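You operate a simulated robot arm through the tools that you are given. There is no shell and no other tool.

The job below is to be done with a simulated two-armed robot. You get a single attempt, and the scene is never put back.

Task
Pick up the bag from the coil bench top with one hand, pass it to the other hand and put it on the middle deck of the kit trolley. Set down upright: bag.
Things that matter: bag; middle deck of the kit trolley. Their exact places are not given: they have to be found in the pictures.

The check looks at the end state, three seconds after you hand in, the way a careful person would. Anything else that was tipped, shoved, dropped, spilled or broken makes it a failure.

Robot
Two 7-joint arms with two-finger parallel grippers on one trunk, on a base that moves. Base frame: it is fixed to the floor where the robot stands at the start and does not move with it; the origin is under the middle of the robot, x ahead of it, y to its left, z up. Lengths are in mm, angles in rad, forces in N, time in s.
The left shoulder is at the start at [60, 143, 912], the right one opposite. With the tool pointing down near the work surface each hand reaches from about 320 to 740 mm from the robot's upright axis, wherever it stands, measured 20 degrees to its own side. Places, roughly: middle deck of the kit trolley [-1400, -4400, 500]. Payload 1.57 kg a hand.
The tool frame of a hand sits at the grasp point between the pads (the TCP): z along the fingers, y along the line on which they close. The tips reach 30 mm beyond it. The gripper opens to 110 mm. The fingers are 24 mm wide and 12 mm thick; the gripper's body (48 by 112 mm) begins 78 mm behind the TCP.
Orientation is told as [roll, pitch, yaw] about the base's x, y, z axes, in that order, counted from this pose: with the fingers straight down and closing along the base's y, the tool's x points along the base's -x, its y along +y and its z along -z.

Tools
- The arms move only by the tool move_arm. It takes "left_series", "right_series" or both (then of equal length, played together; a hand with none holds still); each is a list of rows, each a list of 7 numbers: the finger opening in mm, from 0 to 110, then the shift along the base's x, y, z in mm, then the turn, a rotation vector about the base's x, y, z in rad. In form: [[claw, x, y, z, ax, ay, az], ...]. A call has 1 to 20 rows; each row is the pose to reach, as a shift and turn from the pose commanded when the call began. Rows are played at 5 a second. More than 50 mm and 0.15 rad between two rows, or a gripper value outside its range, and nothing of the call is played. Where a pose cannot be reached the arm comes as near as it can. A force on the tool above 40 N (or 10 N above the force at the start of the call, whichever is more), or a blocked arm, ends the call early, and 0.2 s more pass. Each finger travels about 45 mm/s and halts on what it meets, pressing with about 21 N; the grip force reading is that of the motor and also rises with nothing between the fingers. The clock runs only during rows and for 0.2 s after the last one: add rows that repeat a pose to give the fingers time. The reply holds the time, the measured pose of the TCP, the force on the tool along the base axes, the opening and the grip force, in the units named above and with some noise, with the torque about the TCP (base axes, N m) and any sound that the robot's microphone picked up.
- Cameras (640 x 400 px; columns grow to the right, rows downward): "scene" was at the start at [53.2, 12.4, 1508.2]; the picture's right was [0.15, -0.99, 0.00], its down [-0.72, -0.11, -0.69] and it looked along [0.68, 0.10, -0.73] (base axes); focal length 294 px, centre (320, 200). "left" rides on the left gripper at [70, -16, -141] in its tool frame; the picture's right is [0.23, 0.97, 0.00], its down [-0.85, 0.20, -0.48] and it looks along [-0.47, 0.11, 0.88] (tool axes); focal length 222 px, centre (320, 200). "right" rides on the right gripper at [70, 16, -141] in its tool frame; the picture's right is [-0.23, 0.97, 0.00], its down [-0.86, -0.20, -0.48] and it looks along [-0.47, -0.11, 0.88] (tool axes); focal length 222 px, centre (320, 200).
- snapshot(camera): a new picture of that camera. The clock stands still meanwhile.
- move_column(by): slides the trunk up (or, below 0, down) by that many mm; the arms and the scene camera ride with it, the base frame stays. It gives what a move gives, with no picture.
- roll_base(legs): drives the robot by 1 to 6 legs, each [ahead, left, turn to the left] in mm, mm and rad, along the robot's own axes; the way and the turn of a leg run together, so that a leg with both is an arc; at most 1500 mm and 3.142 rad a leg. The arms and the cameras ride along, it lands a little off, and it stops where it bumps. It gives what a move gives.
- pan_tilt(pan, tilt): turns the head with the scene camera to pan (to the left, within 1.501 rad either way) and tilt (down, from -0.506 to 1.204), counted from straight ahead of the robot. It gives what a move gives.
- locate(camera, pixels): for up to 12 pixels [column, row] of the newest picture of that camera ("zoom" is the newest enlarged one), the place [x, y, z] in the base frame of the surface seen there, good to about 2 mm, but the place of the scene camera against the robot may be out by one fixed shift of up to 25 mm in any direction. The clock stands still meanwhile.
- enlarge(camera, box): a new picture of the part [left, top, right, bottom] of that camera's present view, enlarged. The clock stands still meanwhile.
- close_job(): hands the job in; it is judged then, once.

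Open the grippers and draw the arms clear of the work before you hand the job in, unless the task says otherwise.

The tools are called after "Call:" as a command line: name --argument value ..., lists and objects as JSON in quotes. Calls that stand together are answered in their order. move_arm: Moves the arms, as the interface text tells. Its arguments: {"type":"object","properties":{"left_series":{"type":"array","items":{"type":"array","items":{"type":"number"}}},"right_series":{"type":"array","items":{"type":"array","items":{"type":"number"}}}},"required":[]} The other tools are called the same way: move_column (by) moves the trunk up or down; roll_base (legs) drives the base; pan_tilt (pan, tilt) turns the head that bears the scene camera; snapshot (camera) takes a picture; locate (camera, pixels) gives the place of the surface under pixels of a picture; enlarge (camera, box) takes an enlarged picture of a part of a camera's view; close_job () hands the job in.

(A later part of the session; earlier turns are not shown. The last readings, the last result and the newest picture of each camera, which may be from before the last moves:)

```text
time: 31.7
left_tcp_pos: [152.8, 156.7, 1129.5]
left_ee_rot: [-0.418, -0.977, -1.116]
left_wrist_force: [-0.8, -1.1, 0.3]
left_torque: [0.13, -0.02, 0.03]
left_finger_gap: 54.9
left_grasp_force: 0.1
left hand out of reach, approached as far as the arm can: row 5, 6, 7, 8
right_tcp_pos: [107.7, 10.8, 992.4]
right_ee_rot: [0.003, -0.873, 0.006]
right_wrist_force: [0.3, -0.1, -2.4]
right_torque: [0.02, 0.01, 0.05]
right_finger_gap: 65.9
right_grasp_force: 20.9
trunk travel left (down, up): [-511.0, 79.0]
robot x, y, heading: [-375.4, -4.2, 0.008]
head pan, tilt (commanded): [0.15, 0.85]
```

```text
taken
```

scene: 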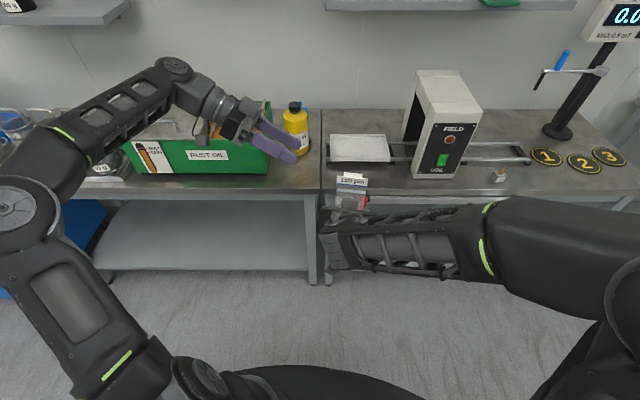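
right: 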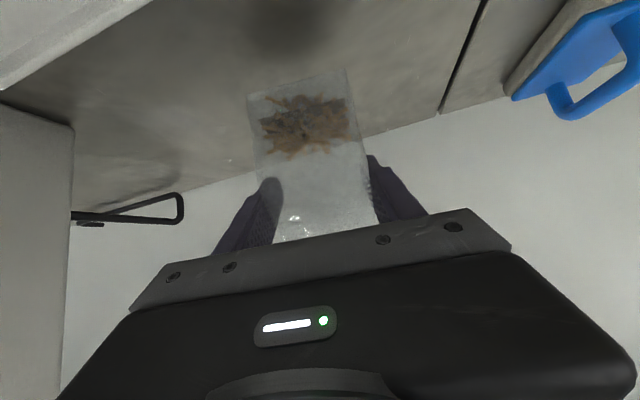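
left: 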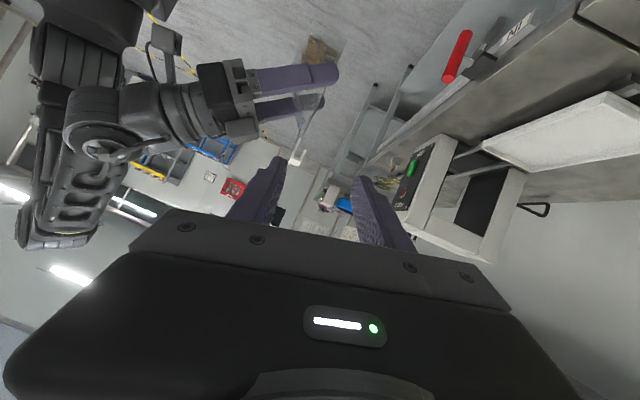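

The left arm got within ~0.1 rad of the target and its picture shows the bag edge-on, held steady. To ease the wrist I'll yaw the right hand (with bag) 0.5 rad to the left and turn the left hand back by the same, keeping them at right angles.

Call:
move_arm --left_series '[[55, -12, -7, 1, -0.0055, -0.0036, 0.081], [55, -24, -14, 2, -0.011, -0.0072, 0.162], [55, -36, -21, 3, -0.0165, -0.0108, 0.243], [55, -48, -28, 4, -0.022, -0.0144, 0.324], [55, -60, -35, 5, -0.0273, -0.0181, 0.405], [55, -60, -35, 5, -0.0273, -0.0181, 0.405]]' --right_series '[[40, 0, 0, 0, 0, 0, 0.1], [40, 0, 0, 0, 0, 0, 0.2], [40, 0, 0, 0, 0, 0, 0.3], [40, 0, 0, 0, 0, 0, 0.4], [40, 0, 0, 0, 0, 0, 0.5], [40, 0, 0, 0, 0, 0, 0.5]]'

Call:
snapshot --camera "left"

Call:
enlarge --camera "scene" --box '[220, 100, 420, 260]'

```text
time: 33.1
left_tcp_pos: [94.9, 124.4, 1134.3]
left_ee_rot: [-0.426, -1.01, -0.706]
left_wrist_force: [0.1, 0.2, -0.2]
left_torque: [0.0, 0.0, 0.01]
left_finger_gap: 55.0
left_grasp_force: 0.1
right_tcp_pos: [108.2, 11.5, 992.9]
right_ee_rot: [0.0, -0.872, 0.51]
right_wrist_force: [0.6, -0.3, -1.4]
right_torque: [-0.02, 0.0, 0.0]
right_finger_gap: 65.7
right_grasp_force: 21.1
trunk travel left (down, up): [-511.0, 79.0]
robot x, y, heading: [-370.3, -5.8, 0.01]
head pan, tilt (commanded): [0.15, 0.85]
```

```text
taken
```

left: 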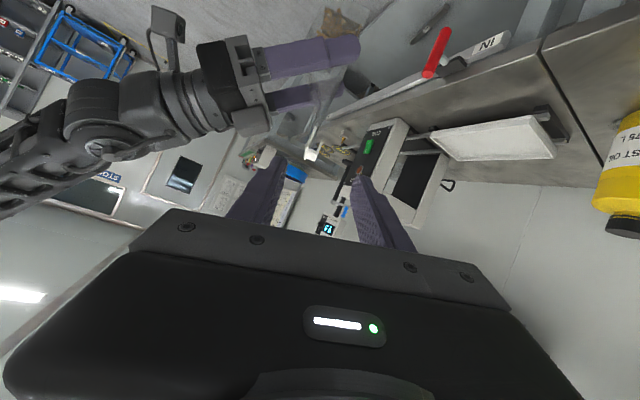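

```text
2.50 times, centred on (320, 180) of scene
```

zoom: 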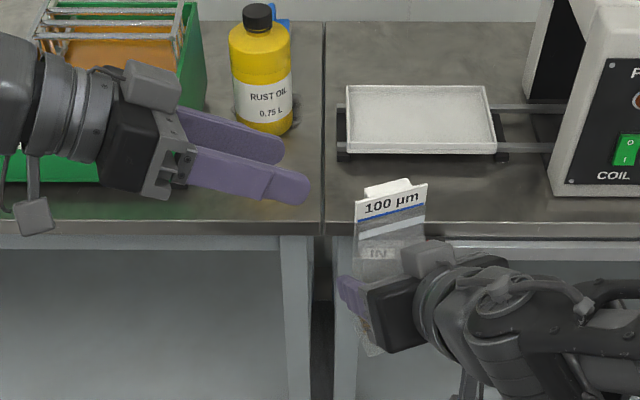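

Both hands are now well placed; the header edge is at (312,153) in the left picture, between the fingers' line. I'll enlarge to measure the header edge's position.

Call:
enlarge --camera "left" --box '[250, 60, 400, 200]'

```text
2.86 times, centred on (325, 130) of left
```

zoom: 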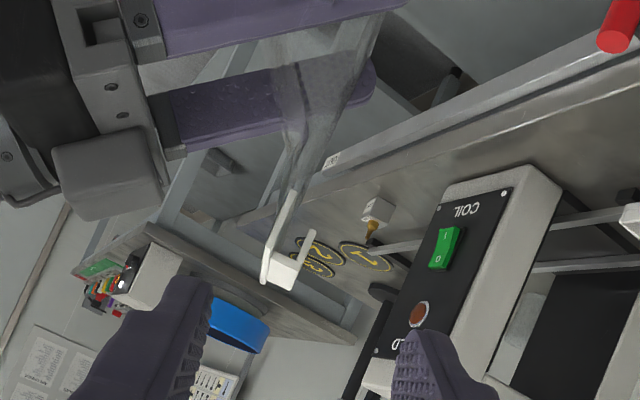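

The header seen edge-on looks like a front label with a folded-back tab. I'll locate points on it.

Call:
locate --camera "zoom" --pixels '[[291, 197], [282, 225], [270, 255], [265, 278], [282, 278], [297, 280], [306, 255], [312, 236], [290, 268], [300, 150], [310, 100], [330, 60]]'

Call:
enlarge --camera "left" --box '[295, 100, 345, 170]'

```text
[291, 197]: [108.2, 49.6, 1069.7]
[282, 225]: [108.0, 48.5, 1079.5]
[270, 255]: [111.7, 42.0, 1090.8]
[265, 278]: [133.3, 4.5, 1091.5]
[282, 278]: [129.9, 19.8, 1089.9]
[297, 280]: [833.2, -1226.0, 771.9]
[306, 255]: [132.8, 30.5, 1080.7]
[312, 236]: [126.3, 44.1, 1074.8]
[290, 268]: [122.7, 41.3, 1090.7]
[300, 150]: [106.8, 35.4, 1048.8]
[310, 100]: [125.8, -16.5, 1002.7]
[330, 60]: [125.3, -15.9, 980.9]
```

```text
5.71 times, centred on (320, 135) of left
```

zoom: 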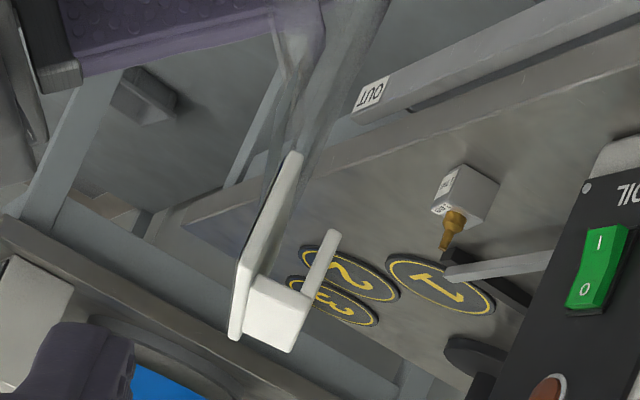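

The header is a thin label plate (n≈18 mm from the right TCP) with a hook-like tab folded behind it (lip ≈14 mm further), z≈1066–1092. I'll align the left hand (small 0.11 rad correction), open to 80 mm and go to a stand-off just outside the header edge, then check.

Call:
move_arm --left_series '[[70, 0, -13, -4, 0.0264, -0.0483, 0], [80, 0, -26, -8, 0.0527, -0.0966, 0], [80, 0, -26, -8, 0.0527, -0.0966, 0]]'

Call:
snapshot --camera "left"

Call:
enlarge --camera "left" --box '[240, 80, 400, 220]'

```text
time: 33.9
left_tcp_pos: [95.4, 100.3, 1126.7]
left_ee_rot: [-0.22, -1.042, -0.883]
left_wrist_force: [-0.1, -1.0, -0.1]
left_torque: [0.01, 0.01, 0.03]
left_finger_gap: 80.0
left_grasp_force: 0.0
right_tcp_pos: [108.8, 13.0, 991.9]
right_ee_rot: [0.0, -0.874, 0.508]
right_wrist_force: [-0.3, 0.8, -1.7]
right_torque: [0.0, 0.0, 0.03]
right_finger_gap: 65.7
right_grasp_force: 21.3
trunk travel left (down, up): [-511.0, 79.0]
robot x, y, heading: [-370.5, 0.2, 0.01]
head pan, tilt (commanded): [0.15, 0.85]
```

```text
taken
```

left: 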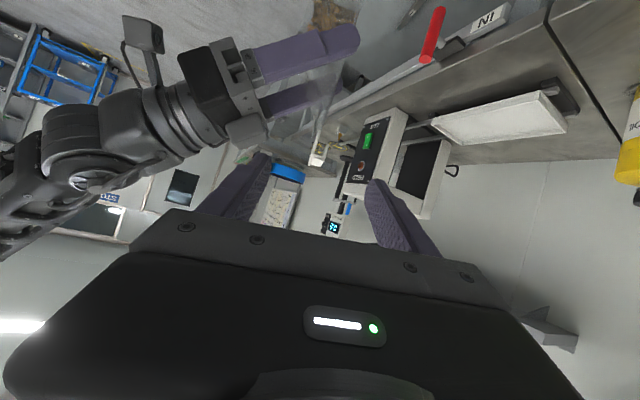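

```text
2.86 times, centred on (320, 150) of left
```

zoom: 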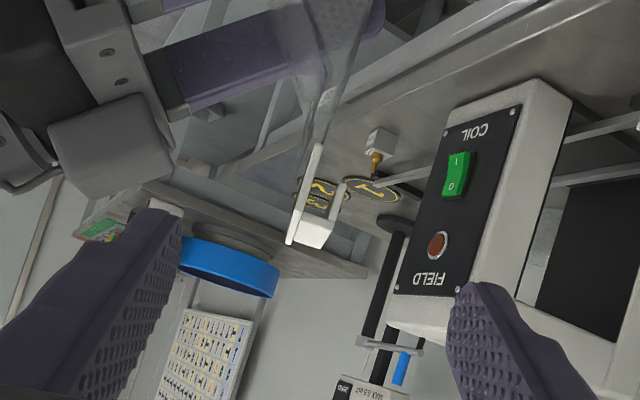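

The header sits midway between the left fingers' pads. I'll measure it once more from here.

Call:
locate --camera "zoom" --pixels '[[316, 152], [308, 180], [297, 212], [290, 240], [310, 235], [326, 238], [335, 210], [342, 186], [312, 120], [300, 225], [318, 225], [170, 215]]'

```text
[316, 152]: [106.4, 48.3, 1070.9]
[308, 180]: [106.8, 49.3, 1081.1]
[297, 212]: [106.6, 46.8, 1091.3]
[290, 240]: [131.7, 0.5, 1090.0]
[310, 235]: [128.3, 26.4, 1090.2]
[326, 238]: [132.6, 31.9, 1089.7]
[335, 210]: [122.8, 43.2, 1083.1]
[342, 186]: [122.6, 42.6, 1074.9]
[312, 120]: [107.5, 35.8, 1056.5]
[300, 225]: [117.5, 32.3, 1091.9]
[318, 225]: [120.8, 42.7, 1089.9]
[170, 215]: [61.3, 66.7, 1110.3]
```

Label edge at (106.5, 48.5), lip at (122.7, 43), z 1073–1092. Before approaching I'll check the grey block on top of the right gripper for clearance.

Call:
locate --camera "zoom" --pixels '[[145, 105], [165, 190], [60, 135], [85, 215], [110, 160], [150, 60], [130, 20], [90, 90], [120, 95], [180, 60], [370, 40], [380, 15]]'

```text
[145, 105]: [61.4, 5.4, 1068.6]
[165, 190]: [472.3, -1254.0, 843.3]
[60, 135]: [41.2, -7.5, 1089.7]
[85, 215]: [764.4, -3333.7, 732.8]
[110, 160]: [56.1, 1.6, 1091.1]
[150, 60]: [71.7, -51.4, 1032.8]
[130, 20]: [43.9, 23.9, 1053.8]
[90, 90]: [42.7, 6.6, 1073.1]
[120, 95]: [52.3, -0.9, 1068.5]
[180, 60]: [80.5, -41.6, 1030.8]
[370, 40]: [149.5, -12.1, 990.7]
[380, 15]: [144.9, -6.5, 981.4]
```

The right gripper's top block is at n≈−45 mm, so I'll narrow the left opening to 64 mm for clearance and advance along the finger axis onto the header.

Call:
move_arm --left_series '[[64, 0, 0, 0, 0, 0, 0], [64, 6, -14, -9, 0, 0, 0], [64, 12, -29, -18, 0, 0, 0], [64, 18, -43, -27, 0, 0, 0], [64, 24, -58, -36, 0, 0, 0], [64, 30, -72.5, -45.5, 0, 0, 0], [64, 30, -72.5, -45.5, 0, 0, 0]]'

Call:
snapshot --camera "left"

Call:
enlarge --camera "scene" --box '[260, 110, 420, 240]'

```text
time: 35.5
left_tcp_pos: [124.0, 26.1, 1081.7]
left_ee_rot: [-0.22, -1.041, -0.885]
left_wrist_force: [-0.4, -0.1, 1.6]
left_torque: [0.01, -0.04, -0.04]
left_finger_gap: 64.1
left_grasp_force: 0.1
right_tcp_pos: [109.3, 12.9, 992.6]
right_ee_rot: [0.002, -0.872, 0.508]
right_wrist_force: [-0.9, -0.7, -2.1]
right_torque: [0.02, 0.0, 0.02]
right_finger_gap: 65.6
right_grasp_force: 21.2
trunk travel left (down, up): [-511.0, 79.0]
robot x, y, heading: [-371.3, -4.1, 0.012]
head pan, tilt (commanded): [0.15, 0.85]
```

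```text
taken
```

left: 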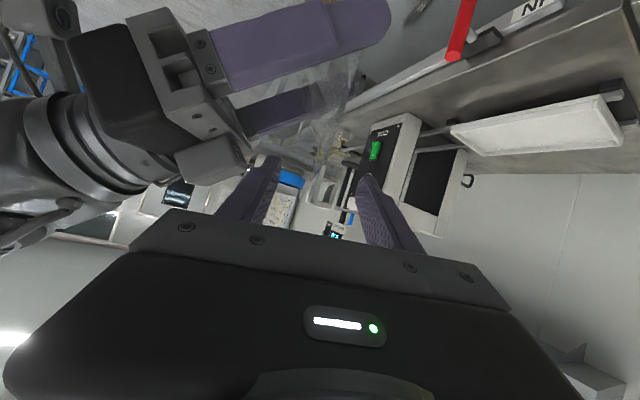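

```text
3.08 times, centred on (340, 175) of scene
```

zoom: 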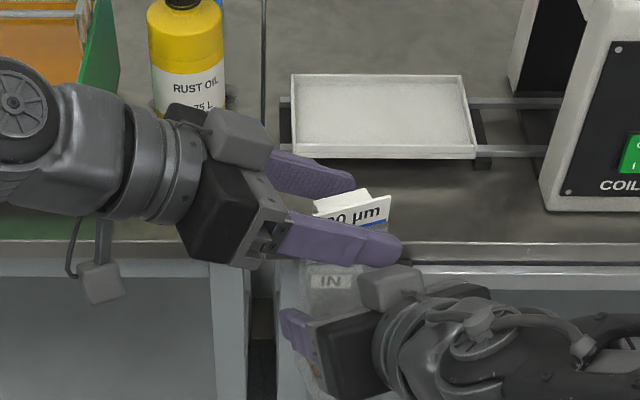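

The left fingers straddle the header. I'll enlarge the left view to verify alignment before closing.

Call:
enlarge --camera "left" --box '[250, 120, 410, 240]'

```text
3.33 times, centred on (330, 180) of left
```

zoom: 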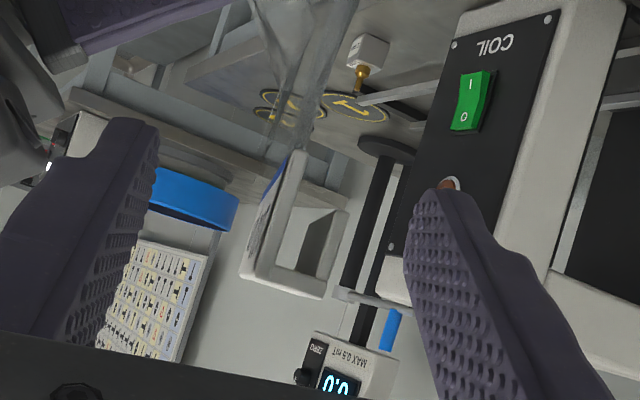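

The header is a small rectangular sleeve between the pads. I'll nudge 2 mm to centre and close the left gripper gradually.

Call:
move_arm --left_series '[[64, 2, 1, 0, 0, 0, 0], [54, 2, 1, 0, 0, 0, 0], [44, 2, 1, 0, 0, 0, 0], [36, 2, 1, 0, 0, 0, 0], [30, 2, 1, 0, 0, 0, 0], [25, 2, 1, 0, 0, 0, 0], [20, 2, 1, 0, 0, 0, 0], [15, 2, 1, 0, 0, 0, 0], [10, 2, 1, 0, 0, 0, 0], [5, 2, 1, 0, 0, 0, 0], [0, 2, 1, 0, 0, 0, 0], [0, 2, 1, 0, 0, 0, 0]]'

Call:
enlarge --camera "left" --box '[230, 80, 410, 240]'

Call:
enlarge --camera "scene" --box '[260, 110, 420, 240]'

```text
time: 38.1
left_tcp_pos: [126.5, 27.1, 1080.9]
left_ee_rot: [-0.223, -1.042, -0.883]
left_wrist_force: [-4.5, -3.9, 0.1]
left_torque: [0.16, -0.15, 0.47]
left_finger_gap: 16.2
left_grasp_force: 20.6
right_tcp_pos: [108.7, 13.2, 993.5]
right_ee_rot: [0.001, -0.872, 0.509]
right_wrist_force: [5.3, 3.5, -1.4]
right_torque: [-0.46, 0.56, -0.48]
right_finger_gap: 65.9
right_grasp_force: 21.0
trunk travel left (down, up): [-511.0, 79.0]
robot x, y, heading: [-369.8, -4.2, 0.005]
head pan, tilt (commanded): [0.15, 0.85]
```

```text
2.50 times, centred on (320, 160) of left
```

zoom: 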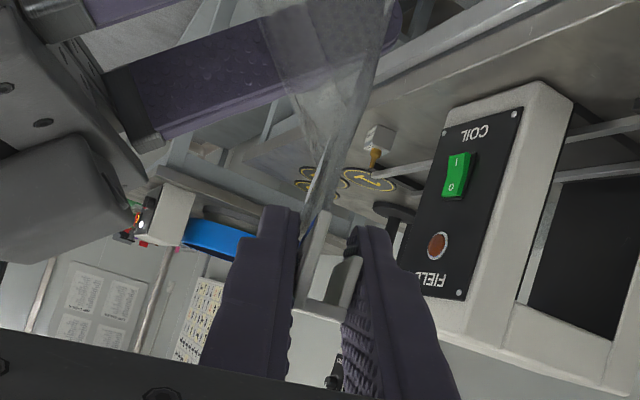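

```text
3.08 times, centred on (340, 175) of scene
```

zoom: 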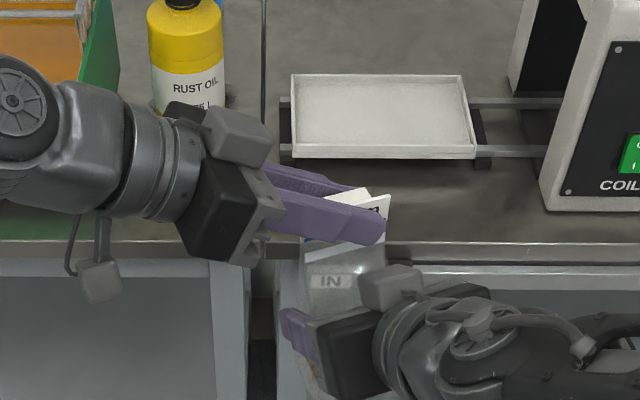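

The left hand holds the header sleeve at 16.2 mm with 20.6 N. I'll now open the right gripper slowly while the left holds still.

Call:
move_arm --right_series '[[66, 0, 0, 0, 0, 0, 0], [70, 0, 0, 0, 0, 0, 0], [75, 0, 0, 0, 0, 0, 0], [85, 0, 0, 0, 0, 0, 0], [95, 0, 0, 0, 0, 0, 0], [105, 0, 0, 0, 0, 0, 0], [110, 0, 0, 0, 0, 0, 0], [110, 0, 0, 0, 0, 0, 0]]'

Call:
enlarge --camera "left" --box '[230, 0, 410, 240]'

Call:
enlarge --camera "scene" --box '[260, 110, 420, 240]'

```text
time: 39.9
left_tcp_pos: [127.2, 26.2, 1081.0]
left_ee_rot: [-0.221, -1.043, -0.881]
left_wrist_force: [0.0, -0.5, 0.8]
left_torque: [0.02, -0.02, -0.02]
left_finger_gap: 15.7
left_grasp_force: 20.7
right_tcp_pos: [108.1, 12.7, 991.8]
right_ee_rot: [0.001, -0.871, 0.506]
right_wrist_force: [-0.1, 0.3, -0.6]
right_torque: [-0.04, 0.02, 0.01]
right_finger_gap: 110.0
right_grasp_force: 0.0
trunk travel left (down, up): [-511.0, 79.0]
robot x, y, heading: [-374.5, -1.7, 0.014]
head pan, tilt (commanded): [0.15, 0.85]
```

```text
1.67 times, centred on (320, 120) of left
```

zoom: 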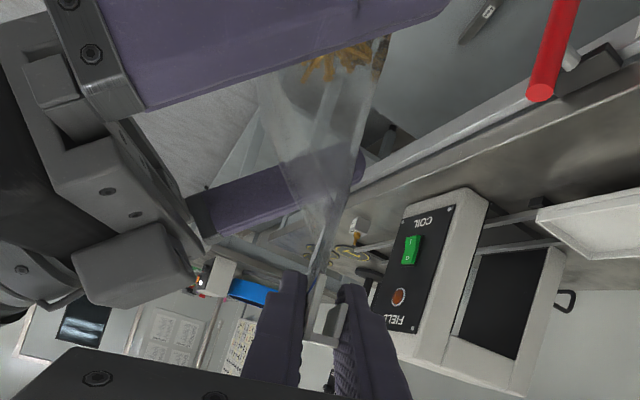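

```text
3.08 times, centred on (340, 175) of scene
```

zoom: 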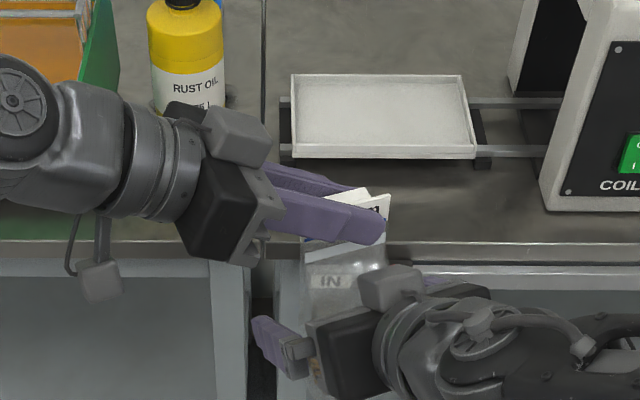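

The left hand alone carries the bag (left force readings steady). I'll withdraw the right hand along its own axis, then lower it aside.

Call:
move_arm --right_series '[[110, -16, -9, 15, 0, 0, 0], [110, -32, -18, 31, 0, 0, 0], [110, -48, -27, 46, 0, 0, 0], [110, -65, -36, 62, 0, 0, 0], [110, -81, -45, 77, 0, 0, 0], [110, -88, -75, 80, 0, 0, -0.1], [110, -92, -110, 80, 0, 0, -0.2], [110, -92, -145, 80, 0, 0, -0.3], [110, -92, -175, 80, 0, 0, -0.4], [110, -92, -200, 80, 0, 0, -0.5], [110, -92, -200, 80, 0, 0, -0.5]]'

Call:
snapshot --camera "scene"

Call:
snapshot --camera "right"

```text
time: 42.3
left_tcp_pos: [127.8, 26.7, 1081.8]
left_ee_rot: [-0.222, -1.042, -0.881]
left_wrist_force: [0.3, -0.2, -0.2]
left_torque: [0.03, -0.04, 0.0]
left_finger_gap: 15.8
left_grasp_force: 20.2
right_tcp_pos: [36.8, -186.9, 1102.9]
right_ee_rot: [0.0, -0.871, 0.008]
right_wrist_force: [0.1, 0.5, 0.5]
right_torque: [0.04, 0.03, 0.0]
right_finger_gap: 109.9
right_grasp_force: 0.1
right hand out of reach, approached as far as the arm can: row 5, 6, 7, 8, 9, 10, 11
trunk travel left (down, up): [-511.0, 79.0]
robot x, y, heading: [-373.7, 1.2, 0.012]
head pan, tilt (commanded): [0.15, 0.85]
```

```text
taken
```

scene: 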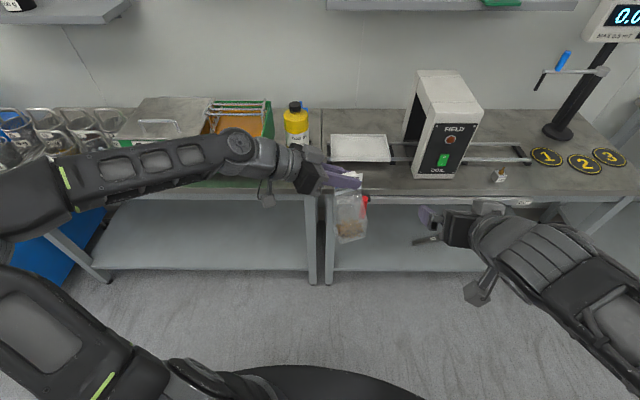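

```text
taken
```

right: 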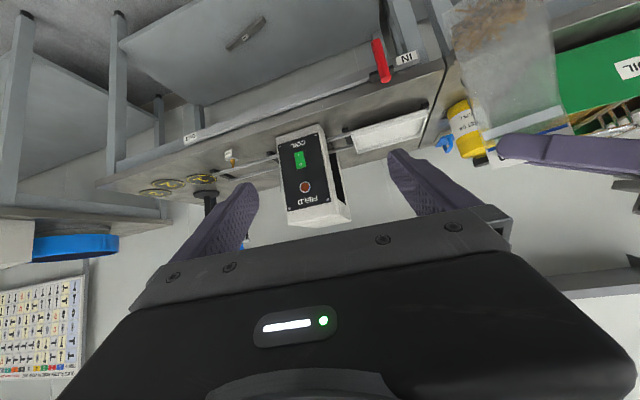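

The handover is done: the bag hangs from the left hand (gap 15.8, 20 N) at scene (350,215). Now I'll turn the base right to face the trolley side; the arms' sweep stays well clear of the benches.

Call:
roll_base --legs '[[0, 0, -0.8], [0, 0, -0.78]]'

Call:
pan_tilt --pan -0.2 --tilt 0.35

Call:
snapshot --camera "scene"

```text
time: 46.8
left_tcp_pos: [-343.9, -500.9, 1080.7]
left_ee_rot: [-0.222, -1.042, -2.452]
left_wrist_force: [-0.3, 0.3, 0.4]
left_torque: [-0.03, -0.04, 0.0]
left_finger_gap: 15.6
left_grasp_force: 20.9
right_tcp_pos: [-556.4, -411.5, 1102.6]
right_ee_rot: [0.0, -0.872, -1.564]
right_wrist_force: [-0.4, 0.3, 0.4]
right_torque: [0.01, -0.03, -0.01]
right_finger_gap: 110.0
right_grasp_force: 0.1
trunk travel left (down, up): [-511.0, 79.0]
robot x, y, heading: [-369.7, -1.2, -1.56]
head pan, tilt (commanded): [0.15, 0.85]
```

```text
time: 47.7
left_tcp_pos: [-343.0, -499.4, 1080.2]
left_ee_rot: [-0.222, -1.042, -2.452]
left_wrist_force: [0.1, -0.2, -0.6]
left_torque: [-0.04, -0.01, 0.02]
left_finger_gap: 15.5
left_grasp_force: 20.7
right_tcp_pos: [-556.1, -411.4, 1100.6]
right_ee_rot: [-0.001, -0.871, -1.561]
right_wrist_force: [0.8, -0.3, 0.1]
right_torque: [0.0, 0.03, 0.0]
right_finger_gap: 110.0
right_grasp_force: 0.0
trunk travel left (down, up): [-511.0, 79.0]
robot x, y, heading: [-372.1, -3.5, -1.559]
head pan, tilt (commanded): [-0.201, 0.351]
```

```text
taken
```

scene: 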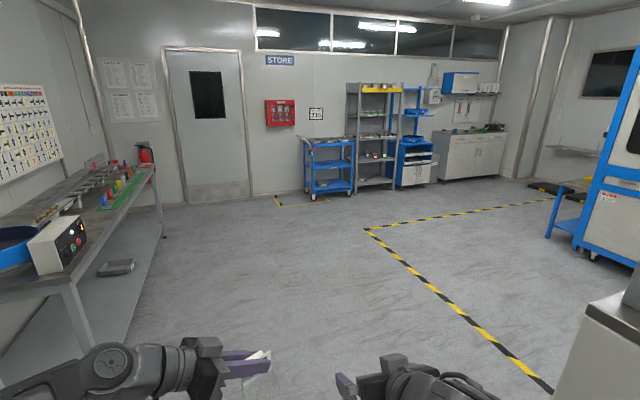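

The floor towards the trolley at (330,165) is clear. I'll locate nearby things on the right and the trolley for planning.

Call:
locate --camera "scene" --pixels '[[590, 330], [560, 390], [372, 230], [540, 375], [330, 165], [308, 190], [352, 192], [357, 190], [400, 188], [160, 235], [310, 160], [345, 165]]'

Call:
enlarge --camera "scene" --box '[270, 110, 430, 215]'

```text
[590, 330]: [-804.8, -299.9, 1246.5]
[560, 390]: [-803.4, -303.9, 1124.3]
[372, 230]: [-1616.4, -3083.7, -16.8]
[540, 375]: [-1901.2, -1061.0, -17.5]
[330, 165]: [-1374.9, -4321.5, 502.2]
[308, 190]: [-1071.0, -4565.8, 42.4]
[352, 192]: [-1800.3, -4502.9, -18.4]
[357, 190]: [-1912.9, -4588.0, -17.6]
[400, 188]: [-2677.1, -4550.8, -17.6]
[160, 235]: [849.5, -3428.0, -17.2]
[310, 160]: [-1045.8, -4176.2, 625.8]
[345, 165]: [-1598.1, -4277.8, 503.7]
```

```text
3.81 times, centred on (350, 162) of scene
```

zoom: 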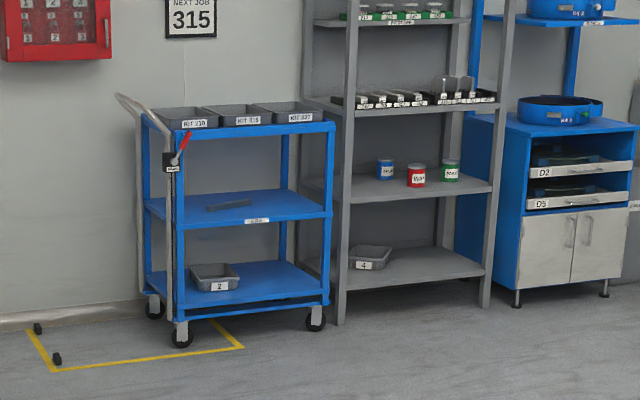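

A tall cabinet corner stands at (−804, −300), to the right of my path; going straight ahead keeps ≥150 mm clear, and I'll bias slightly left. Driving forward first.

Call:
roll_base --legs '[[700, 60, 0], [900, 0, 0]]'

Call:
snapshot --camera "scene"

```text
time: 55.9
left_tcp_pos: [-263.0, -2089.5, 1080.9]
left_ee_rot: [-0.223, -1.043, -2.447]
left_wrist_force: [0.6, -0.5, -1.3]
left_torque: [0.0, -0.02, -0.02]
left_finger_gap: 15.4
left_grasp_force: 20.5
right_tcp_pos: [-476.5, -2000.5, 1102.4]
right_ee_rot: [0.0, -0.869, -1.559]
right_wrist_force: [0.5, -1.1, 1.3]
right_torque: [0.05, 0.02, 0.0]
right_finger_gap: 110.1
right_grasp_force: 0.0
trunk travel left (down, up): [-511.0, 79.0]
robot x, y, heading: [-292.5, -1585.6, -1.554]
head pan, tilt (commanded): [-0.201, 0.351]
```

```text
taken
```

scene: 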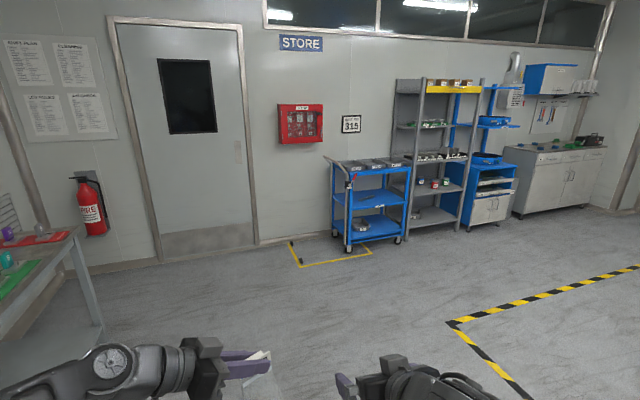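

The grip gap reads 15.4 (was 15.8), so I'll check the bag in the left camera for any slip.

Call:
enlarge --camera "left" --box '[230, 0, 410, 240]'

Call:
enlarge --camera "scene" --box '[310, 140, 430, 260]'

```text
1.67 times, centred on (320, 120) of left
```

zoom: 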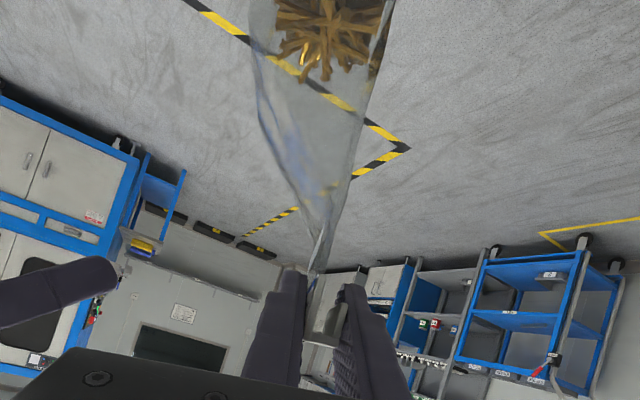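

```text
3.33 times, centred on (370, 200) of scene
```

zoom: 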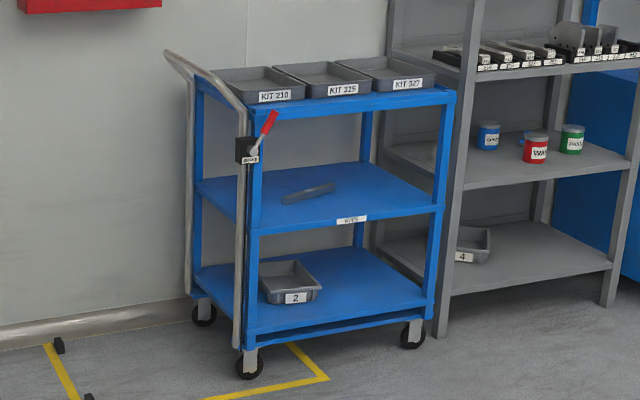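

The bag holds steady. I'll measure the trolley's deck corners, the item on the middle deck and the top deck from here.

Call:
locate --camera "zoom" --pixels '[[262, 228], [434, 206], [210, 182], [290, 196], [330, 186], [360, 195], [400, 200], [262, 120], [440, 100], [240, 250], [350, 170], [350, 219]]'

```text
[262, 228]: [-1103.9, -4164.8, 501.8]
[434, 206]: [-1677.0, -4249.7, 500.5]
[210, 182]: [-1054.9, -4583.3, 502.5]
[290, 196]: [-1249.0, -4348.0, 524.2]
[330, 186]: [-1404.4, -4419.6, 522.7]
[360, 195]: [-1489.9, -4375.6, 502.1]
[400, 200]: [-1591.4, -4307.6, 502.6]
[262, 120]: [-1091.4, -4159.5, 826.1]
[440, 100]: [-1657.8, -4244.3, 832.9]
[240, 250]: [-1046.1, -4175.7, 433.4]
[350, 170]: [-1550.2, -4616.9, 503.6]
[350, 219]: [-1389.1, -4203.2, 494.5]
```

The trolley's front edge runs from (−1104,−4165) to (−1677,−4250), so it is turned ~8.4°; deck z≈520, gap to the top deck ≈320 mm, and a flat bar lies at x −1250…−1404. I'll drive diagonally closer, staying clear of the taped zone corner.

Call:
roll_base --legs '[[1300, -450, 0]]'

Call:
snapshot --camera "scene"

```text
time: 62.8
left_tcp_pos: [-715.9, -3410.8, 1080.7]
left_ee_rot: [-0.222, -1.042, -2.461]
left_wrist_force: [-0.4, 0.5, -2.2]
left_torque: [-0.02, -0.02, -0.01]
left_finger_gap: 15.4
left_grasp_force: 21.3
right_tcp_pos: [-928.7, -3321.3, 1102.2]
right_ee_rot: [0.0, -0.869, -1.572]
right_wrist_force: [-0.1, 0.3, 0.5]
right_torque: [0.0, -0.02, -0.01]
right_finger_gap: 109.9
right_grasp_force: 0.0
trunk travel left (down, up): [-511.0, 79.0]
robot x, y, heading: [-740.2, -2915.0, -1.571]
head pan, tilt (commanded): [-0.201, 0.351]
```

```text
taken
```

scene: 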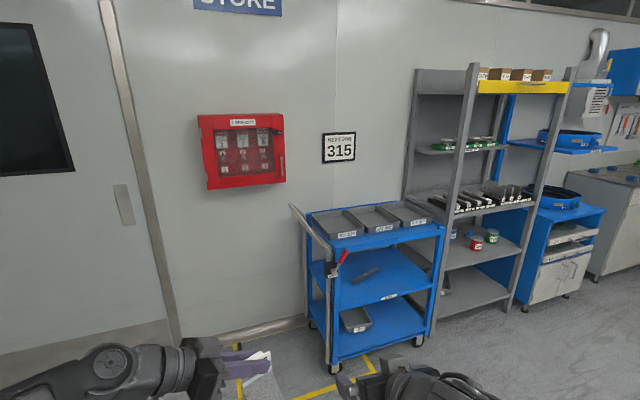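

I'm at (−740, −2915) facing −y. I'll zoom on the trolley to refine its pose from nearer.

Call:
enlarge --camera "scene" --box '[285, 195, 455, 375]'

```text
2.22 times, centred on (370, 285) of scene
```

zoom: 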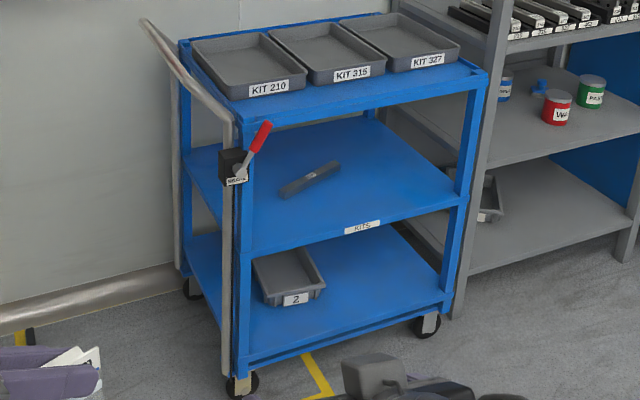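

Call:
locate --camera "zoom" --pixels '[[262, 243], [450, 200], [310, 232], [405, 211], [290, 190], [335, 165], [300, 150], [445, 178], [248, 135], [478, 80], [350, 112], [430, 90]]'

```text
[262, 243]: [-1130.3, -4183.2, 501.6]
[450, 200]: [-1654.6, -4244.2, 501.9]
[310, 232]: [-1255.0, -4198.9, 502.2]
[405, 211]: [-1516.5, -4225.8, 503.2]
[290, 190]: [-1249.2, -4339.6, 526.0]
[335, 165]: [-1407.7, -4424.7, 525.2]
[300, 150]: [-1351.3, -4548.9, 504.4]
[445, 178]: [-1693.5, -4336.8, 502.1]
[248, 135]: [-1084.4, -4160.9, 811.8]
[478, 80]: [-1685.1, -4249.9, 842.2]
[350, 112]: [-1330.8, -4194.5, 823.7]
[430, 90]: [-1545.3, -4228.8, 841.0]
```

The front edge direction gives a facing heading of about −1.455 rad. While still clear of the trolley I'll turn the left hand (with bag) to point straight ahead and fold the right hand back to pointing down.

Call:
move_arm --left_series '[[0, 11, 0, 0, 0, 0, 0.143], [0, 22, 0, 0, 0, 0, 0.286], [0, 33, 0, 0, 0, 0, 0.429], [0, 45, 0, 0, 0, 0, 0.572], [0, 56, 0, 0, 0, 0, 0.715], [0, 67, 0, 0, 0, 0, 0.858], [0, 78, 0, 0, 0, 0, 1.001], [0, 90, 0, 0, 0, 0, 1.145], [0, 90, 0, 0, 0, 0, 1.145]]' --right_series '[[110, 0, 6, -7, 0.109, 0, 0], [110, 0, 12, -14, 0.218, 0, 0], [110, 0, 18, -21, 0.327, 0, 0], [110, 0, 25, -28, 0.436, 0, 0], [110, 0, 31, -35, 0.545, 0, 0], [110, 0, 37, -42, 0.654, 0, 0], [110, 0, 43, -49, 0.763, 0, 0], [110, 0, 50, -56, 0.871, 0, 0], [110, 0, 50, -56, 0.871, 0, 0]]'

Call:
snapshot --camera "left"

Call:
pan_tilt --pan 0.2 --tilt 0.75

Call:
snapshot --camera "scene"

```text
time: 64.8
left_tcp_pos: [-624.7, -3410.7, 1081.7]
left_ee_rot: [-0.22, -1.041, -1.317]
left_wrist_force: [-0.2, -0.1, -1.8]
left_torque: [0.02, -0.08, -0.04]
left_finger_gap: 15.7
left_grasp_force: 20.7
left hand out of reach, approached as far as the arm can: row 4, 5
right_tcp_pos: [-928.3, -3269.8, 1046.7]
right_ee_rot: [0.0, 0.002, -1.572]
right_wrist_force: [0.7, 0.3, 1.0]
right_torque: [-0.05, 0.02, 0.01]
right_finger_gap: 110.0
right_grasp_force: 0.1
trunk travel left (down, up): [-511.0, 79.0]
robot x, y, heading: [-741.3, -2911.5, -1.573]
head pan, tilt (commanded): [-0.201, 0.351]
```

```text
taken
```

left: 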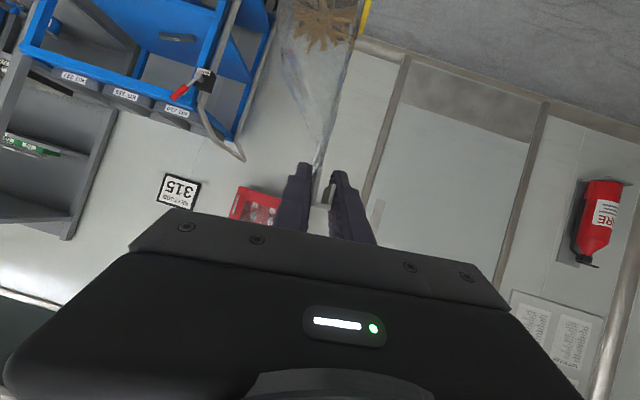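

```text
time: 65.7
left_tcp_pos: [-625.4, -3412.0, 1081.4]
left_ee_rot: [-0.22, -1.043, -1.313]
left_wrist_force: [0.2, -0.2, -1.0]
left_torque: [-0.02, -0.02, -0.02]
left_finger_gap: 15.9
left_grasp_force: 21.8
right_tcp_pos: [-929.0, -3269.9, 1044.8]
right_ee_rot: [0.0, 0.001, -1.571]
right_wrist_force: [0.1, -0.3, 0.0]
right_torque: [-0.01, 0.0, -0.02]
right_finger_gap: 110.3
right_grasp_force: 0.1
trunk travel left (down, up): [-511.0, 79.0]
robot x, y, heading: [-739.8, -2911.3, -1.568]
head pan, tilt (commanded): [0.201, 0.75]
```

```text
taken
```

scene: 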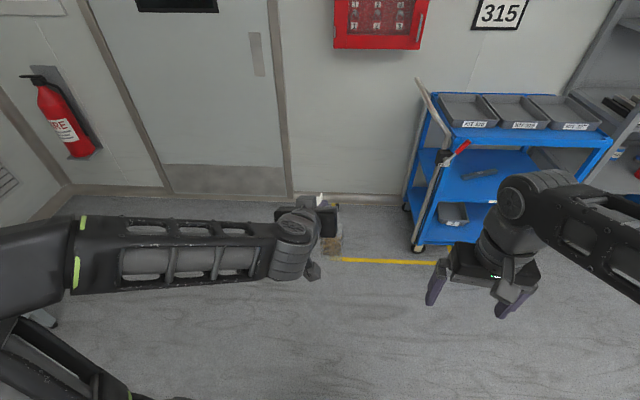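

The left hand now points ahead with the bag beyond it (fill at (325,30) in the left view). I'll check the bag's uprightness in enlarged pictures.

Call:
enlarge --camera "left" --box '[230, 0, 410, 240]'

Call:
enlarge --camera "scene" --box '[260, 170, 380, 290]'

```text
1.67 times, centred on (320, 120) of left
```

zoom: 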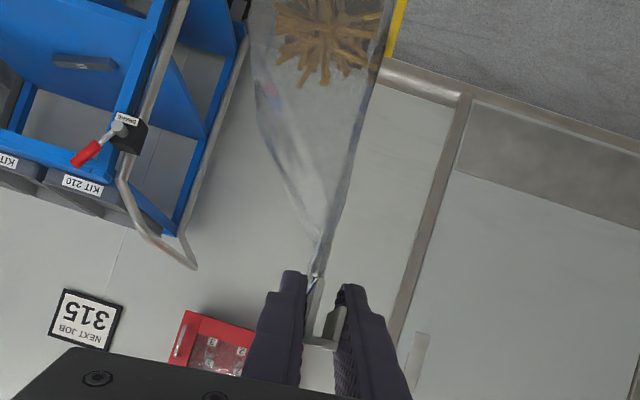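

```text
3.33 times, centred on (320, 230) of scene
```

zoom: 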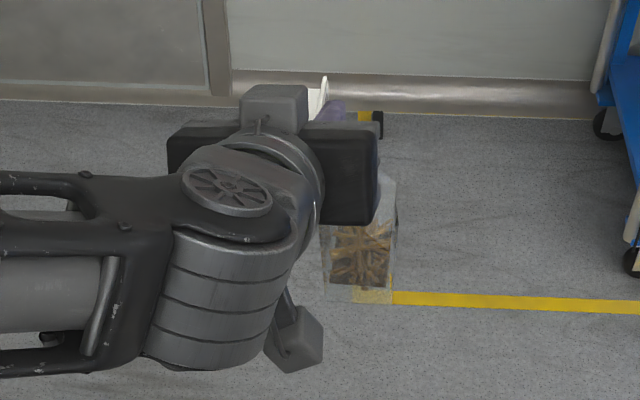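

I'll locate the bag's bottom in this view to know its height below the hand.

Call:
locate --camera "zoom" --pixels '[[328, 290], [350, 298], [390, 300], [365, 270], [360, 245], [395, 205], [345, 280], [380, 280], [320, 90], [312, 110]]'

```text
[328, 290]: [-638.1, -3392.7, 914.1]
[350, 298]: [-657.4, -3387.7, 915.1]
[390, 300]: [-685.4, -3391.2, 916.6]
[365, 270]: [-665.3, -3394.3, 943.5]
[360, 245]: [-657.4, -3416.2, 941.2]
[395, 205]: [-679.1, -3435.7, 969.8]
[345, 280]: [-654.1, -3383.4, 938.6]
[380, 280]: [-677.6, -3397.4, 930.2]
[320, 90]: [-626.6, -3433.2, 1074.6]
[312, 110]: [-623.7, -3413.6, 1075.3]
```

I'll view the bag sideways with the right hand's camera to judge its tilt.

Call:
snapshot --camera "right"

```text
taken
```

right: 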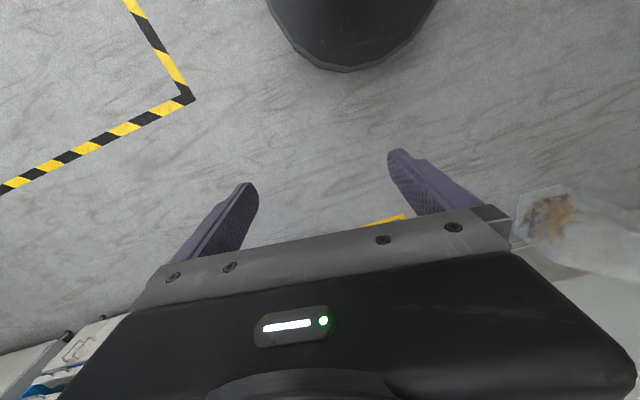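

The bag's base edge appears at about (516,190)–(512,245) in the right picture. I'll enlarge and locate it.

Call:
enlarge --camera "right" --box '[490, 160, 640, 290]'

```text
3.08 times, centred on (565, 225) of right
```

zoom: 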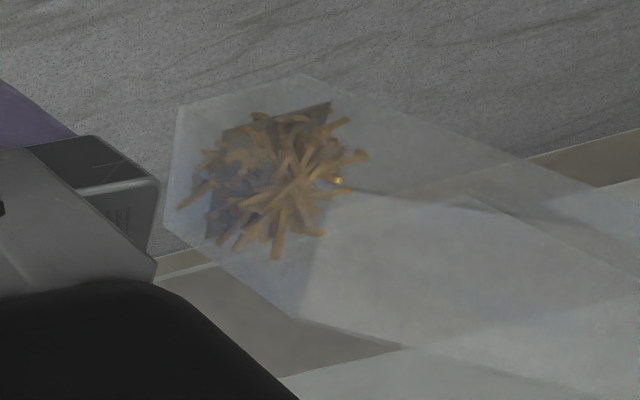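

I'll locate the three visible base corners at (180,110), (165,233), (304,77).

Call:
locate --camera "zoom" --pixels '[[182, 112], [168, 230], [302, 80], [175, 170], [240, 95], [300, 310], [240, 275], [190, 200], [330, 105]]'

```text
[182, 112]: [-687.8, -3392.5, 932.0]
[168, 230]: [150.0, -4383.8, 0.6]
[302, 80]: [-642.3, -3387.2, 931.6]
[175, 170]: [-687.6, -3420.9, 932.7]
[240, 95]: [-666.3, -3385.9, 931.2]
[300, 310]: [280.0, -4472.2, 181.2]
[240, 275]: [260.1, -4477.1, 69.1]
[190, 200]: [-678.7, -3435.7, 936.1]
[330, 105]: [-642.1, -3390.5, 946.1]
```

The base corners read z≈932 all round, so the bag hangs upright, 149.5 mm below the TCP. Now I'll lower the trunk 220 mm so the hand works near deck level.

Call:
move_column --by -220

Call:
roll_base --legs '[[400, -250, 0], [150, -680, 0.115]]'

Call:
pan_tilt --pan 0.15 --tilt 0.7

Call:
snapshot --camera "scene"

```text
time: 68.0
left_tcp_pos: [-625.6, -3410.7, 860.9]
left_ee_rot: [-0.221, -1.042, -1.314]
left_wrist_force: [0.3, -0.4, -1.6]
left_torque: [-0.01, -0.05, 0.01]
left_finger_gap: 15.5
left_grasp_force: 20.9
right_tcp_pos: [-928.8, -3269.4, 826.0]
right_ee_rot: [0.0, 0.002, -1.572]
right_wrist_force: [-0.1, 0.1, -0.1]
right_torque: [-0.01, 0.01, 0.01]
right_finger_gap: 109.8
right_grasp_force: 0.1
trunk travel left (down, up): [-291.0, 299.0]
robot x, y, heading: [-740.6, -2913.6, -1.574]
head pan, tilt (commanded): [0.201, 0.75]
```

```text
time: 74.3
left_tcp_pos: [-1510.1, -3981.4, 860.9]
left_ee_rot: [-0.221, -1.043, -1.218]
left_wrist_force: [-0.1, -0.6, -1.3]
left_torque: [0.01, 0.02, -0.04]
left_finger_gap: 15.4
left_grasp_force: 21.2
right_tcp_pos: [-1823.0, -3870.6, 825.5]
right_ee_rot: [0.001, 0.003, -1.473]
right_wrist_force: [0.1, -0.4, 0.8]
right_torque: [0.02, 0.0, 0.03]
right_finger_gap: 110.0
right_grasp_force: 0.0
trunk travel left (down, up): [-291.0, 299.0]
robot x, y, heading: [-1673.4, -3495.6, -1.472]
head pan, tilt (commanded): [0.201, 0.75]
```

```text
time: 74.9
left_tcp_pos: [-1509.9, -3979.9, 861.3]
left_ee_rot: [-0.22, -1.041, -1.218]
left_wrist_force: [0.7, -0.6, -1.4]
left_torque: [-0.01, -0.06, 0.02]
left_finger_gap: 15.7
left_grasp_force: 21.3
right_tcp_pos: [-1825.6, -3870.3, 825.3]
right_ee_rot: [0.001, 0.001, -1.473]
right_wrist_force: [-0.7, 0.1, -0.6]
right_torque: [-0.01, -0.02, 0.0]
right_finger_gap: 109.7
right_grasp_force: 0.0
trunk travel left (down, up): [-291.0, 299.0]
robot x, y, heading: [-1674.3, -3498.1, -1.473]
head pan, tilt (commanded): [0.15, 0.7]
```

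```text
taken
```

scene: 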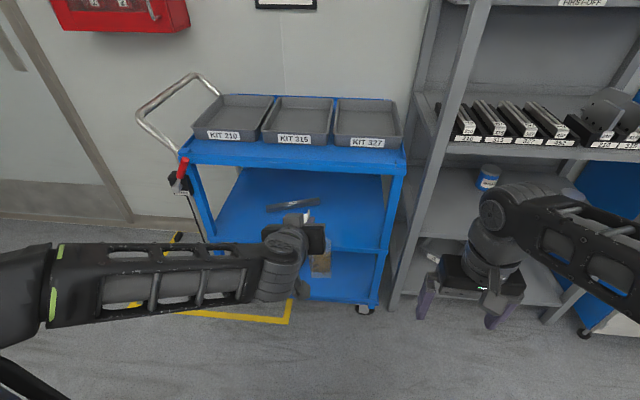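

The trolley's decks are visible below the trays; TCP is ~244 mm outside the front edge. I'll enlarge the deck and measure its front edge and free area.

Call:
enlarge --camera "scene" --box '[170, 130, 430, 310]'

```text
2.22 times, centred on (300, 220) of scene
```

zoom: 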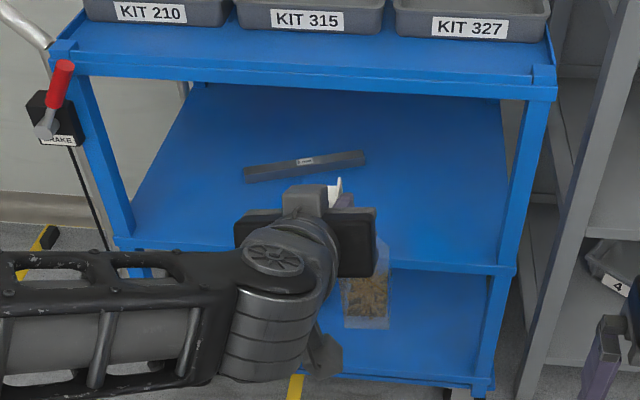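

Call:
locate --camera "zoom" --pixels '[[150, 237], [210, 243], [420, 260], [480, 266], [260, 172], [360, 156], [420, 180], [480, 230], [240, 74], [440, 93], [504, 255], [515, 110]]'

```text
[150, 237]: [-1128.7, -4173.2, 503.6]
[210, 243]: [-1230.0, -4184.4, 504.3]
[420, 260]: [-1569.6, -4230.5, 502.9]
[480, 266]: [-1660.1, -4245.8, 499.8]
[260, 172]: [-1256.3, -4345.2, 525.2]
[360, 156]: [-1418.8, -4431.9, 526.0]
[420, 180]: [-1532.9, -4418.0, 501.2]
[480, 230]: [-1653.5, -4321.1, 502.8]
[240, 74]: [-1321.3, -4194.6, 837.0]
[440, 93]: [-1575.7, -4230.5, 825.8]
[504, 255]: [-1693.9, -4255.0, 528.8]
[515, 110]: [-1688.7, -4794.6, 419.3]
```

The deck front edge at the placing spot is y≈−4225 (x≈−1540), deck z≈503 in scene terms (≈520 true). I'll check the left forearm's extent towards the trolley before lowering and moving in.

Call:
pan_tilt --pan 0.7 --tilt 0.7

Call:
snapshot --camera "scene"

```text
time: 75.9
left_tcp_pos: [-1509.7, -3980.6, 862.0]
left_ee_rot: [-0.22, -1.042, -1.219]
left_wrist_force: [1.0, 0.2, -2.5]
left_torque: [0.02, -0.03, 0.01]
left_finger_gap: 15.7
left_grasp_force: 21.5
right_tcp_pos: [-1824.7, -3870.6, 825.4]
right_ee_rot: [-0.001, 0.003, -1.473]
right_wrist_force: [-0.1, -0.5, 0.6]
right_torque: [0.0, 0.02, -0.01]
right_finger_gap: 110.0
right_grasp_force: 0.1
trunk travel left (down, up): [-291.0, 299.0]
robot x, y, heading: [-1674.3, -3495.1, -1.472]
head pan, tilt (commanded): [0.7, 0.7]
```

```text
taken
```

scene: 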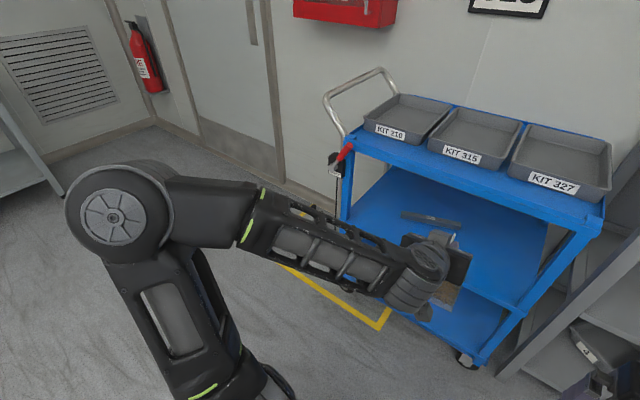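

Call:
locate --camera "scene" --pixels '[[110, 215], [160, 180], [240, 185], [265, 225], [330, 240], [400, 255], [385, 245], [430, 265], [345, 155], [340, 165], [370, 75]]'

```text
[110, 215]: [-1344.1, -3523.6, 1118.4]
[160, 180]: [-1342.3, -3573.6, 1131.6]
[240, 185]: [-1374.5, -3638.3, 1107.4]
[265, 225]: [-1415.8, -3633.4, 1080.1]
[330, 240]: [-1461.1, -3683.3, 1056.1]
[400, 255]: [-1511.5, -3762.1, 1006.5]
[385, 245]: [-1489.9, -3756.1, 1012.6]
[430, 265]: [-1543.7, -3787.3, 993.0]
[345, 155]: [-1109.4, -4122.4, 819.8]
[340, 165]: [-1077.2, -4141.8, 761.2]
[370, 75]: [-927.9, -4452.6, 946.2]
```

The elbow (−1340,−3550,1135) and forearm stay clear of the trolley. I'll lower the left hand to deck working height (TCP z≈700) outside the trolley and shift ~30 mm right.

Call:
move_arm --left_series '[[0, -6, -1, -30, 0, 0, 0], [0, -12, -2, -60, 0, 0, 0], [0, -18, -3, -92, 0, 0, 0], [0, -25, -3, -127, 0, 0, 0], [0, -31, -4, -160, 0, 0, 0], [0, -31, -4, -160, 0, 0, 0]]'

Call:
pan_tilt --pan 0.15 --tilt 0.75

Call:
snapshot --camera "scene"

Call:
snapshot --camera "left"

```text
time: 77.3
left_tcp_pos: [-1543.4, -3984.7, 700.9]
left_ee_rot: [-0.22, -1.04, -1.219]
left_wrist_force: [0.6, -0.3, -1.5]
left_torque: [0.02, -0.06, -0.02]
left_finger_gap: 15.7
left_grasp_force: 20.9
right_tcp_pos: [-1823.8, -3869.9, 824.8]
right_ee_rot: [0.0, 0.004, -1.472]
right_wrist_force: [0.0, -0.1, 1.0]
right_torque: [0.04, 0.01, -0.01]
right_finger_gap: 110.2
right_grasp_force: 0.1
trunk travel left (down, up): [-291.0, 299.0]
robot x, y, heading: [-1668.3, -3496.2, -1.471]
head pan, tilt (commanded): [0.7, 0.7]
```

```text
time: 78.3
left_tcp_pos: [-1541.5, -3983.5, 702.0]
left_ee_rot: [-0.221, -1.043, -1.219]
left_wrist_force: [0.0, -0.2, -2.0]
left_torque: [0.03, -0.03, 0.0]
left_finger_gap: 15.9
left_grasp_force: 20.8
right_tcp_pos: [-1824.8, -3871.1, 825.0]
right_ee_rot: [-0.001, 0.003, -1.473]
right_wrist_force: [0.5, -0.4, -0.6]
right_torque: [0.02, -0.01, 0.02]
right_finger_gap: 109.8
right_grasp_force: 0.0
trunk travel left (down, up): [-291.0, 299.0]
robot x, y, heading: [-1673.2, -3498.4, -1.472]
head pan, tilt (commanded): [0.15, 0.75]
```

```text
taken
```

scene: 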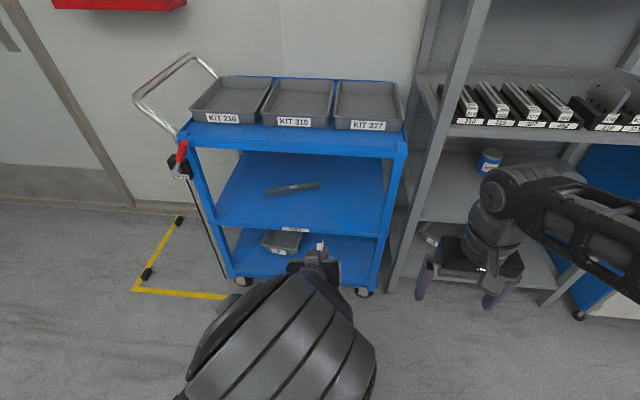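

```text
taken
```

left: 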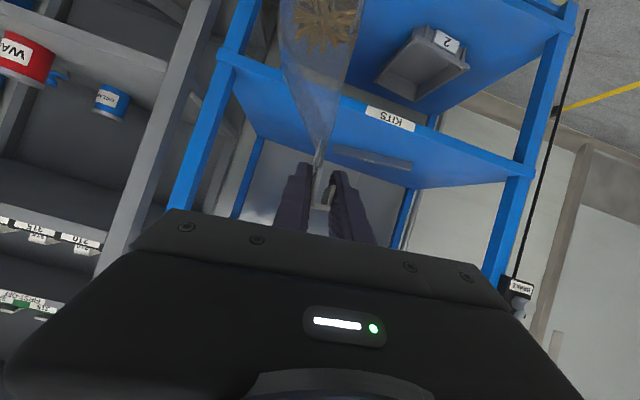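

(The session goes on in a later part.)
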